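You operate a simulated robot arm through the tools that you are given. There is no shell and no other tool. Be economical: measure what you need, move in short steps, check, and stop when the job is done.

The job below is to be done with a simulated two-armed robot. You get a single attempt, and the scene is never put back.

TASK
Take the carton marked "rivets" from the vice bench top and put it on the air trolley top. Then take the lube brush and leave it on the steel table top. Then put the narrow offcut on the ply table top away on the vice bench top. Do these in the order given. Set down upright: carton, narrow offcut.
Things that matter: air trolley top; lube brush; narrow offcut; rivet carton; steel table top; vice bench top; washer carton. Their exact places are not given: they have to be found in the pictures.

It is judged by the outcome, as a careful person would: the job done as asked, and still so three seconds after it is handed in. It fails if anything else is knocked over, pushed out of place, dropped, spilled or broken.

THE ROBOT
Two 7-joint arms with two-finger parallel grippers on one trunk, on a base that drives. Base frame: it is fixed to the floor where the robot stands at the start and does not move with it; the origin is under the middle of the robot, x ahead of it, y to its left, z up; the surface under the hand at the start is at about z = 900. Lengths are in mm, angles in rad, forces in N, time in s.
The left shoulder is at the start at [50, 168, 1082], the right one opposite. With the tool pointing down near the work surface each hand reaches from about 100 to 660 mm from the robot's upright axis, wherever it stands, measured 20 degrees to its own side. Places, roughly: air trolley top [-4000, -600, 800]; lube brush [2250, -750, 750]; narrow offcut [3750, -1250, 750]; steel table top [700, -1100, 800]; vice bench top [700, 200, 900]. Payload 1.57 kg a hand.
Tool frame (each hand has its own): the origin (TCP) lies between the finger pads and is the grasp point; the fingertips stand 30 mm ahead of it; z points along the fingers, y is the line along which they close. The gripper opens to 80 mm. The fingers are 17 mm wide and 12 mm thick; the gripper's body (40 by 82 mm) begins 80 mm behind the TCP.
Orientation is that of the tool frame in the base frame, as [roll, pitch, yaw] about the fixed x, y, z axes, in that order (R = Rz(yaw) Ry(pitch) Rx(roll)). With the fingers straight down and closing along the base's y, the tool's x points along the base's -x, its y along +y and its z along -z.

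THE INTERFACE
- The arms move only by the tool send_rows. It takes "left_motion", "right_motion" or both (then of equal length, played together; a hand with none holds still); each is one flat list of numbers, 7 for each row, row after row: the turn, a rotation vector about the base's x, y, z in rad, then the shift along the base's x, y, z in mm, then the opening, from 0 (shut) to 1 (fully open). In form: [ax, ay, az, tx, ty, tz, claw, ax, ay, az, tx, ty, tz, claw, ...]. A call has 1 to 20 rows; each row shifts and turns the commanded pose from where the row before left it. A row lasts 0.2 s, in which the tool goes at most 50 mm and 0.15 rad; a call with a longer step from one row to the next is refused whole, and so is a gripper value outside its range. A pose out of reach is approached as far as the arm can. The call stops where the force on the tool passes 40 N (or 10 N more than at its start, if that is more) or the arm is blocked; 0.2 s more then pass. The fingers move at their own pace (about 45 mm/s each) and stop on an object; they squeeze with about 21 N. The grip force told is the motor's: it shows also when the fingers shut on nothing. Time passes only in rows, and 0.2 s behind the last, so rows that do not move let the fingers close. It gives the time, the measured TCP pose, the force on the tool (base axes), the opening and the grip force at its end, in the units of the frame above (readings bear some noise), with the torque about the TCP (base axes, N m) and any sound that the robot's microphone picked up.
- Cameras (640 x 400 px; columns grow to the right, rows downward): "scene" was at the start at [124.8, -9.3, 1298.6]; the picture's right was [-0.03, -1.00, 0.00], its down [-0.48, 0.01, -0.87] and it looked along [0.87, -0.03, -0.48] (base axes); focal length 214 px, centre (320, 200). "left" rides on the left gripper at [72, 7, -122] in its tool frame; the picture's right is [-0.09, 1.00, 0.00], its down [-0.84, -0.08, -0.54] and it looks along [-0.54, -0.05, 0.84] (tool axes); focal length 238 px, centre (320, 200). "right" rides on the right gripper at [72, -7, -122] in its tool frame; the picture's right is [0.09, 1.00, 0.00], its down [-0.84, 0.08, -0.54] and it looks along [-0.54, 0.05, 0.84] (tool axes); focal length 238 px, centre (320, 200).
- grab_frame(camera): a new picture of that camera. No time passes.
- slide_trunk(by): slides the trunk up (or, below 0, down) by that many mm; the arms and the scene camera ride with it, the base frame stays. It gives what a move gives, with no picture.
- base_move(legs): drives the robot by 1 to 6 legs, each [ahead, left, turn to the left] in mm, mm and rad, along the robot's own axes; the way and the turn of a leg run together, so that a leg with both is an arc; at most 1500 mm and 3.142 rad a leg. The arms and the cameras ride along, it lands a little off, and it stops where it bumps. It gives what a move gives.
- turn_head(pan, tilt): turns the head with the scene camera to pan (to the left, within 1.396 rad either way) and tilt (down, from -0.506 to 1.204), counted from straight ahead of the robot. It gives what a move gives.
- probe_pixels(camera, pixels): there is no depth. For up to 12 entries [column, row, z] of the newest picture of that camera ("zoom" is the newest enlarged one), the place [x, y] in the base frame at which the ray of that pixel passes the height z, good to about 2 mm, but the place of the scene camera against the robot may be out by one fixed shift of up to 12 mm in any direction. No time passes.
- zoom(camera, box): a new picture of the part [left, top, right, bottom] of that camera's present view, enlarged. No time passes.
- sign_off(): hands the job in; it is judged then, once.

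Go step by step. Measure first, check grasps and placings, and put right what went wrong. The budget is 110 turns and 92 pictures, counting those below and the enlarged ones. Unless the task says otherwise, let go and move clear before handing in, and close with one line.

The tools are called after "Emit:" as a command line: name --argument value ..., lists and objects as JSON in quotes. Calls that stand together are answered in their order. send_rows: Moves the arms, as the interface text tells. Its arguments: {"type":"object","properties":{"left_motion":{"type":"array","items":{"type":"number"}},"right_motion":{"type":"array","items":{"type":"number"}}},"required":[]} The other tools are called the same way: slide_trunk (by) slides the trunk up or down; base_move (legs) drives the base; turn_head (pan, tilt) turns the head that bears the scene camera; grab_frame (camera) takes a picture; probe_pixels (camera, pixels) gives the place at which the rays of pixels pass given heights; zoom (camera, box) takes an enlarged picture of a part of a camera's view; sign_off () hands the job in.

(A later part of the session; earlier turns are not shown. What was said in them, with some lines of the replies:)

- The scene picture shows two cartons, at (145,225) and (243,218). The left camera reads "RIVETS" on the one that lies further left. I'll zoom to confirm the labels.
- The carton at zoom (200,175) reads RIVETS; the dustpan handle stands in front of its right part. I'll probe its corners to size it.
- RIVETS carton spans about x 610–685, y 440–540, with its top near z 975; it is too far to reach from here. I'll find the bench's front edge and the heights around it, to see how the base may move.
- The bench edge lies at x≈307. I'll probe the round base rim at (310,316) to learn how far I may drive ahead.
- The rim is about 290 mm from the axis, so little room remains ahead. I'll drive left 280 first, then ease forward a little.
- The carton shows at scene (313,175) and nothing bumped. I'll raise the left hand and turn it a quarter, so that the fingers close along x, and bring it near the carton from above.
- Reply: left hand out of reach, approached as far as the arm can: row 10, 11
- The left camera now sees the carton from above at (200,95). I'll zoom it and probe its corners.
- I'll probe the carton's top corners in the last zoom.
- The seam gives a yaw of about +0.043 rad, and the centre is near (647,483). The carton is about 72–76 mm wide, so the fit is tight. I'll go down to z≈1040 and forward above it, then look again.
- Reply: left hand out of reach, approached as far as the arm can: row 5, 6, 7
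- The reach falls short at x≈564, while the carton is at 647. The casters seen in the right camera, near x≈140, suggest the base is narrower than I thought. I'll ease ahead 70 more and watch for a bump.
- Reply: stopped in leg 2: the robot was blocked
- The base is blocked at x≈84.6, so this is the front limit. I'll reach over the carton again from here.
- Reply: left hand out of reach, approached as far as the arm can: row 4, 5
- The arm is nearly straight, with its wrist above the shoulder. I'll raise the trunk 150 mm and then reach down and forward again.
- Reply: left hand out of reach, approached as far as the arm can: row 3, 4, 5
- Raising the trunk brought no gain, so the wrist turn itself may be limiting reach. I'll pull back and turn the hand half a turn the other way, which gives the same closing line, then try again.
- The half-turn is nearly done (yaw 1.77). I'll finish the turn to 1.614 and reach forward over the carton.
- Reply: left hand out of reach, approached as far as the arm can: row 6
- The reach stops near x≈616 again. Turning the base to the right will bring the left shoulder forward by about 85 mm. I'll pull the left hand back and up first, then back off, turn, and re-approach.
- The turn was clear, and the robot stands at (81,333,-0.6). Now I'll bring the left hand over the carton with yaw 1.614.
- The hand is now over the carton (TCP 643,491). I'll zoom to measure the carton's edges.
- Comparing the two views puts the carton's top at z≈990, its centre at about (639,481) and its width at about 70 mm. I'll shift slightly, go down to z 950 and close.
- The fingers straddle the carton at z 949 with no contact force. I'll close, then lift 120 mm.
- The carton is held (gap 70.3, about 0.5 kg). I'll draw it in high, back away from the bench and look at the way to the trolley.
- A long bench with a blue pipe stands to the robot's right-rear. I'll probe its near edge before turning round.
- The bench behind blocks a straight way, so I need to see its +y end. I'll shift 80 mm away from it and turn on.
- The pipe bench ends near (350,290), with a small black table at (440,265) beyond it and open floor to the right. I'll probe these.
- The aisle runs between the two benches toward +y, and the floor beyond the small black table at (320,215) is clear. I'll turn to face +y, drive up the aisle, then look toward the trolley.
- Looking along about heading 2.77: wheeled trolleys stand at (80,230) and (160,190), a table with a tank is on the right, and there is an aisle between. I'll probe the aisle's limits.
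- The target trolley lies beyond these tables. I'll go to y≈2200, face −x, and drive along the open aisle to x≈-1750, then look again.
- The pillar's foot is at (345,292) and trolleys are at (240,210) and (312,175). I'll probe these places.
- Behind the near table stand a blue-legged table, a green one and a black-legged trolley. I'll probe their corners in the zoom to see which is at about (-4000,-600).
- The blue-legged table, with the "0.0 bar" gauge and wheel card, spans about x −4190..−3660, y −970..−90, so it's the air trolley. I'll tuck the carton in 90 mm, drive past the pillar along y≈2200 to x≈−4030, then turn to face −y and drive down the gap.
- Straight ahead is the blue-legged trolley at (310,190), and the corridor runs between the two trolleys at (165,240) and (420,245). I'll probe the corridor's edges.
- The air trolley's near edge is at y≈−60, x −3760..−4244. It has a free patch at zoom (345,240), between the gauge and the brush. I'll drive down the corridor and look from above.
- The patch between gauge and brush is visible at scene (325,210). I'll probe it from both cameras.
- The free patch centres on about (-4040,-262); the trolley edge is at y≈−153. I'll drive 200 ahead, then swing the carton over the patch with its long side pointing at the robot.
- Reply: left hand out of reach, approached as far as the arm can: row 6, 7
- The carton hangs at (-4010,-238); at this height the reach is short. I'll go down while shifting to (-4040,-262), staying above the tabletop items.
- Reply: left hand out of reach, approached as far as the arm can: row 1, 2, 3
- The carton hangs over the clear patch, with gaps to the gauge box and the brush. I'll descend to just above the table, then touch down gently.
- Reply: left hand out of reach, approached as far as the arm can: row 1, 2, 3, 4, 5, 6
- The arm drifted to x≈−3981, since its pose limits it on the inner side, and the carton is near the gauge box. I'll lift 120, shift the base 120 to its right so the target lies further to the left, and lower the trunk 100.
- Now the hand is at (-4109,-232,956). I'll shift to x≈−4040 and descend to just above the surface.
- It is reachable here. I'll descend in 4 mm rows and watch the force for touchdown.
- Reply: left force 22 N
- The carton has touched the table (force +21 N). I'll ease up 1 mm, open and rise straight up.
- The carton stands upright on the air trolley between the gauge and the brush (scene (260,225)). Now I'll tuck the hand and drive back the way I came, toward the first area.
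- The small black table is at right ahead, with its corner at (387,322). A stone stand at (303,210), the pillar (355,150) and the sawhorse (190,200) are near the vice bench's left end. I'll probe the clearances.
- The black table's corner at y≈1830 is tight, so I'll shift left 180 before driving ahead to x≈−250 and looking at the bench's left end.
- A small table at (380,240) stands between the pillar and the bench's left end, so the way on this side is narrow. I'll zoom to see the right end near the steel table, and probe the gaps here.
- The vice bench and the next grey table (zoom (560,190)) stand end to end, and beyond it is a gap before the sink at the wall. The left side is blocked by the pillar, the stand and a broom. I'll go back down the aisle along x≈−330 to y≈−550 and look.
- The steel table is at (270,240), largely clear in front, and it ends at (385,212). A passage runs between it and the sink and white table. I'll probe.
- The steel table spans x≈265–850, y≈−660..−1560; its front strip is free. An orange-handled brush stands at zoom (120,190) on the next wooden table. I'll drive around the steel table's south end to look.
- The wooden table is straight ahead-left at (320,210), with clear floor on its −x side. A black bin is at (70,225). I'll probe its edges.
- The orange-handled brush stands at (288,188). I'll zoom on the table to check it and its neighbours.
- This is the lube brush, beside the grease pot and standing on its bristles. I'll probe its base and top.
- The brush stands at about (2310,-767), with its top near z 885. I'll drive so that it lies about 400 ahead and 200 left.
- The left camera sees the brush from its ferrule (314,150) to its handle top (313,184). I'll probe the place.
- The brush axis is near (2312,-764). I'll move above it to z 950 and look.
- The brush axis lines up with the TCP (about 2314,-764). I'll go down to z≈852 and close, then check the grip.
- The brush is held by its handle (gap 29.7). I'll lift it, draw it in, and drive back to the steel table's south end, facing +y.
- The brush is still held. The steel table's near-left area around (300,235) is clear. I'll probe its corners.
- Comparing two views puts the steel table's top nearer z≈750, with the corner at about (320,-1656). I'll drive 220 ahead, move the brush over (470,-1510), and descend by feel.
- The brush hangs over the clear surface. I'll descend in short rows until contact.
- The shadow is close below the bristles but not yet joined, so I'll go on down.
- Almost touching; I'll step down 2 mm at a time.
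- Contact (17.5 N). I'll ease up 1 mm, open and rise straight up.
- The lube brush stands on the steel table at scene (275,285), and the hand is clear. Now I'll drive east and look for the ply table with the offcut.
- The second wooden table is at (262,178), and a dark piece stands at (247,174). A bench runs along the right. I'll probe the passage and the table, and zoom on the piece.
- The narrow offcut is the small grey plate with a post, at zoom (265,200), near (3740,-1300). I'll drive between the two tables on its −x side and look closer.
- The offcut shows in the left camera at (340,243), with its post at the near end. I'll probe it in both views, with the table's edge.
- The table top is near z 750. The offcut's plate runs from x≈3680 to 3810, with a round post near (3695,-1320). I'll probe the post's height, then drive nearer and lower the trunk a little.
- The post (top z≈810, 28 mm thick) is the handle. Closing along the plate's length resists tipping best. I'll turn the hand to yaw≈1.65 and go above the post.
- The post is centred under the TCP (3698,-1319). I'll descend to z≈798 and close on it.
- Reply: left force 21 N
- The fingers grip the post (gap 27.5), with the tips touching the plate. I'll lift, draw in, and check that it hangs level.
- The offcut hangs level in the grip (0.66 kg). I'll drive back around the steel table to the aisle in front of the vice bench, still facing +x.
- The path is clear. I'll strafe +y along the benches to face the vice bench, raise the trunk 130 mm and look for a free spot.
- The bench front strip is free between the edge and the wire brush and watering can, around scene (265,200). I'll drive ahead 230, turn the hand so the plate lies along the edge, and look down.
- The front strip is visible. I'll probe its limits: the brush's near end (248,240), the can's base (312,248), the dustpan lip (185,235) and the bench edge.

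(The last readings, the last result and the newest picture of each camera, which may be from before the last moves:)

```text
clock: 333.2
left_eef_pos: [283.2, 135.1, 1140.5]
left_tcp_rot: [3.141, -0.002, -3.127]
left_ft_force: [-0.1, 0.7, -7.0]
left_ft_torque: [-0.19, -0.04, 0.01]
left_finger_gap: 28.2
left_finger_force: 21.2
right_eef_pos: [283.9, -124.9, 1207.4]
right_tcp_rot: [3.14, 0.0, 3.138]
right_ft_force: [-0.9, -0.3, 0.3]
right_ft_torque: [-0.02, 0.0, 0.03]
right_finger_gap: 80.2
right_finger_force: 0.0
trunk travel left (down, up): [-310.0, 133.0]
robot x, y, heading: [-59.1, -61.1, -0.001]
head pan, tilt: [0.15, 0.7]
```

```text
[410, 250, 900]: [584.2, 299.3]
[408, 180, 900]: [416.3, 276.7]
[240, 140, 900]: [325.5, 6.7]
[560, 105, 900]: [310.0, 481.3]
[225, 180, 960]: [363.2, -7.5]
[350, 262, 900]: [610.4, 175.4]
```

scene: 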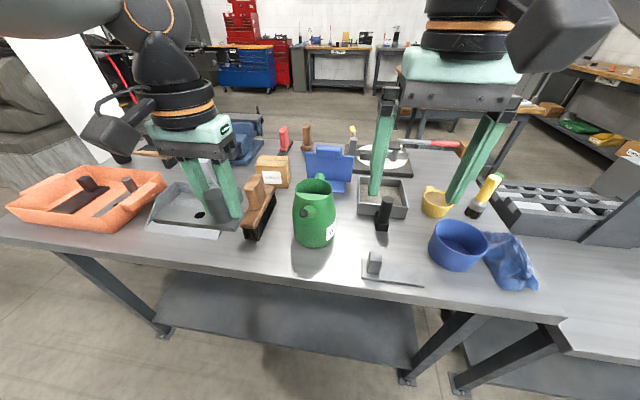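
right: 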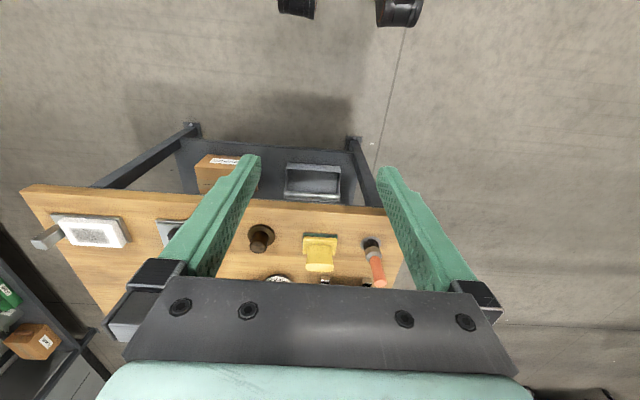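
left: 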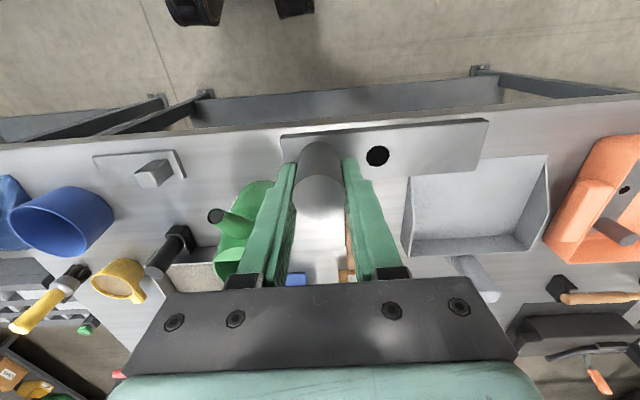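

The strip is clear from x≈310 to 385. I'll set the post at (345,108), which puts the plate at x 327–364 along the edge, and descend to z≈968 first.

Emit:
send_rows --left_motion '[0, 0, -0.02, 16, -7, -30, 0, 0, 0, 0, 16, -7, -30, 0, 0, 0, 0, 15, -7, -30, 0, 0, 0, 0, 15, -6, -30, 0, 0, 0, 0, 0, 0, -30, 0, 0, 0, 0, 0, 0, -22, 0, 0, 0, 0, 0, 0, 0, 0]'

Emit:
grab_frame --camera "left"

Emit:
zoom --camera "scene" --box '[140, 160, 380, 310]'

```text
clock: 334.8
left_eef_pos: [344.7, 108.0, 967.6]
left_tcp_rot: [-3.139, -0.001, 3.132]
left_ft_force: [0.2, -0.4, -7.2]
left_ft_torque: [-0.2, -0.05, -0.01]
left_finger_gap: 27.8
left_finger_force: 20.8
right_eef_pos: [284.1, -124.5, 1207.1]
right_tcp_rot: [3.14, 0.0, 3.141]
right_ft_force: [0.3, 0.2, -0.2]
right_ft_torque: [0.0, -0.03, 0.01]
right_finger_gap: 80.2
right_finger_force: 0.1
trunk travel left (down, up): [-310.0, 133.0]
robot x, y, heading: [-57.7, -57.4, -0.001]
head pan, tilt: [0.15, 0.7]
```

```text
12 pictures are left
```

left: 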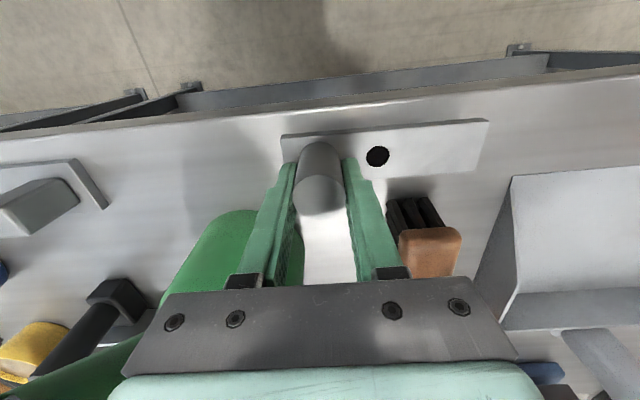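

```text
2.67 times, centred on (260, 235) of scene
```

zoom: 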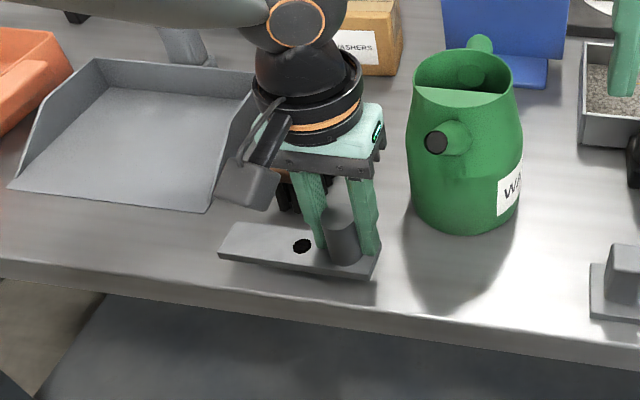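

The plate hovers over the free strip, clear of the bristles at (415,205) and of the bench edge. I'll lower until contact.

Emit:
send_rows --left_motion '[0, 0, 0, -1, 0, -6, 0, 0, 0, 0, -1, 0, -4, 0, 0, 0, 0, 0, 0, -3, 0, 0, 0, 0, 0, 0, -2, 0, 0, 0, 0, 0, 0, -2, 0]'

```text
clock: 336.0
left_eef_pos: [342.1, 108.6, 952.1]
left_tcp_rot: [-3.14, -0.002, 3.132]
left_ft_force: [0.4, -0.6, -6.2]
left_ft_torque: [-0.16, -0.06, 0.0]
left_finger_gap: 27.5
left_finger_force: 20.6
right_eef_pos: [284.8, -125.0, 1206.7]
right_tcp_rot: [3.14, 0.001, 3.14]
right_ft_force: [0.5, -0.2, 0.4]
right_ft_torque: [0.01, -0.03, 0.0]
right_finger_gap: 80.0
right_finger_force: 0.1
trunk travel left (down, up): [-310.0, 133.0]
robot x, y, heading: [-54.1, -58.3, 0.001]
head pan, tilt: [0.15, 0.7]
```

Emit:
send_rows --left_motion '[0, 0, 0, 0, 0, -2, 0, 0, 0, 0, 0, 0, -1.5, 0, 0, 0, 0, 0, 0, -1.5, 0]'

```text
clock: 336.8
left_eef_pos: [342.9, 109.9, 946.4]
left_tcp_rot: [-3.14, -0.003, 3.132]
left_ft_force: [0.6, -0.1, -6.4]
left_ft_torque: [-0.16, -0.05, -0.01]
left_finger_gap: 27.9
left_finger_force: 21.1
right_eef_pos: [284.9, -125.4, 1205.8]
right_tcp_rot: [3.139, 0.0, 3.139]
right_ft_force: [-0.1, -1.3, 0.7]
right_ft_torque: [-0.02, 0.01, -0.03]
right_finger_gap: 80.0
right_finger_force: 0.2
trunk travel left (down, up): [-310.0, 133.0]
robot x, y, heading: [-56.2, -60.4, 0.0]
head pan, tilt: [0.15, 0.7]
```

Emit:
send_rows --left_motion '[0, 0, 0, 0, 0, -1.5, 0, 0, 0, 0, 0, 0, -1.5, 0, 0, 0, 0, 0, 0, -1, 0]'

Emit:
zoom --camera "scene" --box '[200, 210, 296, 270]'

```text
clock: 337.6
left_eef_pos: [342.0, 108.1, 942.9]
left_tcp_rot: [-3.14, -0.002, 3.133]
left_ft_force: [0.0, -0.2, -7.8]
left_ft_torque: [-0.2, -0.04, -0.01]
left_finger_gap: 27.9
left_finger_force: 20.9
right_eef_pos: [285.1, -125.0, 1206.9]
right_tcp_rot: [3.14, -0.001, 3.139]
right_ft_force: [0.1, 0.5, 0.1]
right_ft_torque: [-0.04, 0.0, 0.0]
right_finger_gap: 80.1
right_finger_force: 0.1
trunk travel left (down, up): [-310.0, 133.0]
robot x, y, heading: [-54.8, -57.1, 0.004]
head pan, tilt: [0.15, 0.7]
```

```text
6.67 times, centred on (248, 240) of scene
```

zoom: 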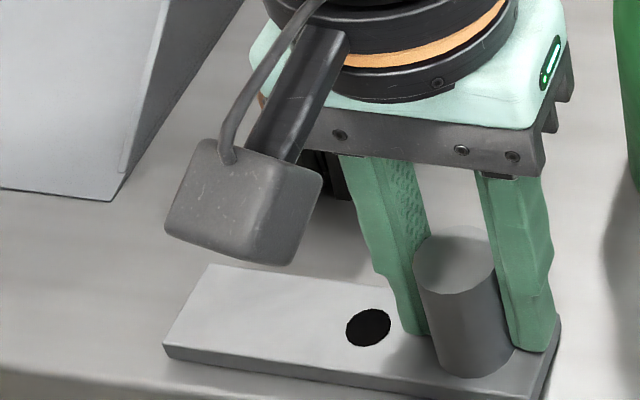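

The plate is just above the bench. I'll shift 6 mm inward for margin from the edge, and lower on.

Emit:
send_rows --left_motion '[0, 0, 0, 6, 0, 0, 0, 0, 0, 0, 0, 0, -1.5, 0, 0, 0, 0, 0, 0, -1.5, 0, 0, 0, 0, 0, 0, -1, 0]'

```text
clock: 338.6
left_eef_pos: [348.6, 109.4, 940.8]
left_tcp_rot: [3.14, 0.003, 3.133]
left_ft_force: [-1.8, 6.7, 16.3]
left_ft_torque: [0.27, 0.14, -0.03]
left_finger_gap: 28.1
left_finger_force: 21.3
right_eef_pos: [283.0, -124.2, 1209.2]
right_tcp_rot: [3.138, 0.003, -3.141]
right_ft_force: [-0.5, -0.1, -0.2]
right_ft_torque: [0.0, -0.02, -0.01]
right_finger_gap: 79.8
right_finger_force: 0.0
trunk travel left (down, up): [-310.0, 133.0]
robot x, y, heading: [-57.5, -61.3, -0.001]
head pan, tilt: [0.15, 0.7]
```

Contact (+16 N). I'll ease up 1 mm, open and rise straight up.

Emit:
send_rows --left_motion '[0, 0, 0, 0, 0, 1, 0, 0, 0, 0, 0, 0, 0, 0.6, 0, 0, 0, 0, 0, 0, 0.8, 0, 0, 0, 0, 0, 0, 0.8, 0, 0, 0, 0, 0, 10, 0.8, 0, 0, 0, 0, 0, 30, 0.8, 0, 0, 0, 0, 0, 40, 0.8, 0, 0, 0, 0, 0, 40, 0.8, 0, 0, 0, -20, 0, 40, 0.8, 0, 0, 0, -30, 0, 20, 0.8]'

Emit:
base_move --legs '[[-150, 0, 0]]'

Emit:
grab_frame --camera "scene"

Emit:
zoom --camera "scene" --box '[160, 140, 400, 290]'

```text
clock: 340.8
left_eef_pos: [299.2, 107.5, 1121.1]
left_tcp_rot: [3.141, -0.001, 3.134]
left_ft_force: [0.1, -0.3, 0.5]
left_ft_torque: [0.0, -0.04, 0.01]
left_finger_gap: 63.9
left_finger_force: 0.0
right_eef_pos: [283.3, -126.0, 1207.8]
right_tcp_rot: [3.14, 0.002, 3.14]
right_ft_force: [-0.6, 0.8, -0.1]
right_ft_torque: [-0.03, -0.05, 0.02]
right_finger_gap: 80.0
right_finger_force: 0.1
trunk travel left (down, up): [-310.0, 133.0]
robot x, y, heading: [-57.0, -58.6, 0.006]
head pan, tilt: [0.15, 0.7]
```

```text
clock: 342.2
left_eef_pos: [147.5, 107.4, 1119.4]
left_tcp_rot: [3.14, -0.001, 3.133]
left_ft_force: [0.3, -0.3, 0.4]
left_ft_torque: [0.0, -0.02, -0.01]
left_finger_gap: 64.0
left_finger_force: 0.0
right_eef_pos: [131.3, -126.3, 1208.1]
right_tcp_rot: [3.14, 0.001, 3.139]
right_ft_force: [0.3, 0.9, -0.6]
right_ft_torque: [-0.01, -0.02, -0.01]
right_finger_gap: 80.0
right_finger_force: 0.2
trunk travel left (down, up): [-310.0, 133.0]
robot x, y, heading: [-211.5, -57.5, -0.002]
head pan, tilt: [0.15, 0.7]
```

```text
9 pictures are left
```

scene: 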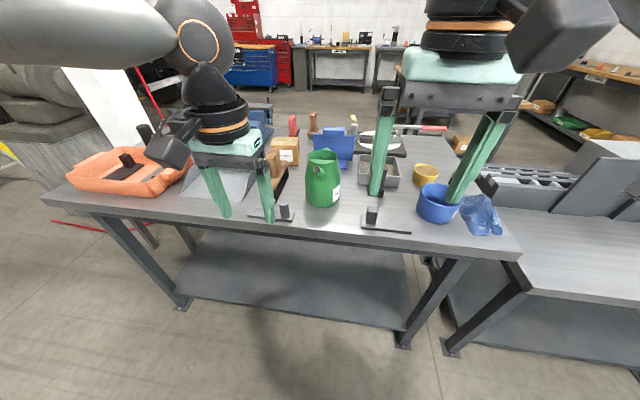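

```text
2.67 times, centred on (280, 215) of scene
```

zoom: 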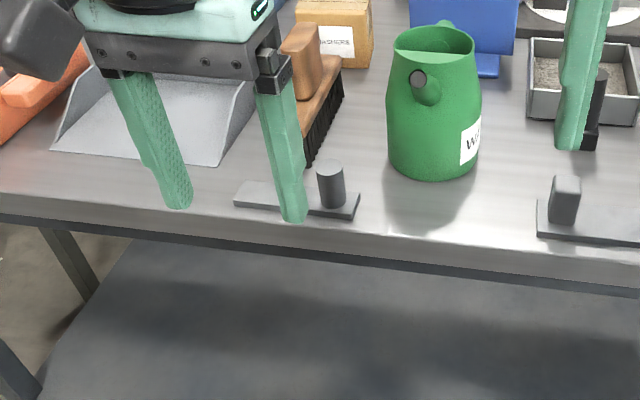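

The offcut stands upright on the vice bench, with its plate flat and its post up at zoom (330,185). Nothing around it has moved and both hands are clear, so I'll hand in.

Emit:
sign_off

```text
The job is handed in.
```

All three jobs are done in the order asked: the rivets carton is upright on the air trolley, the lube brush is on the steel table, and the narrow offcut is upright on the vice bench. The base was blocked once, lightly, against the vice bench early on; I saw nothing knocked over or moved.
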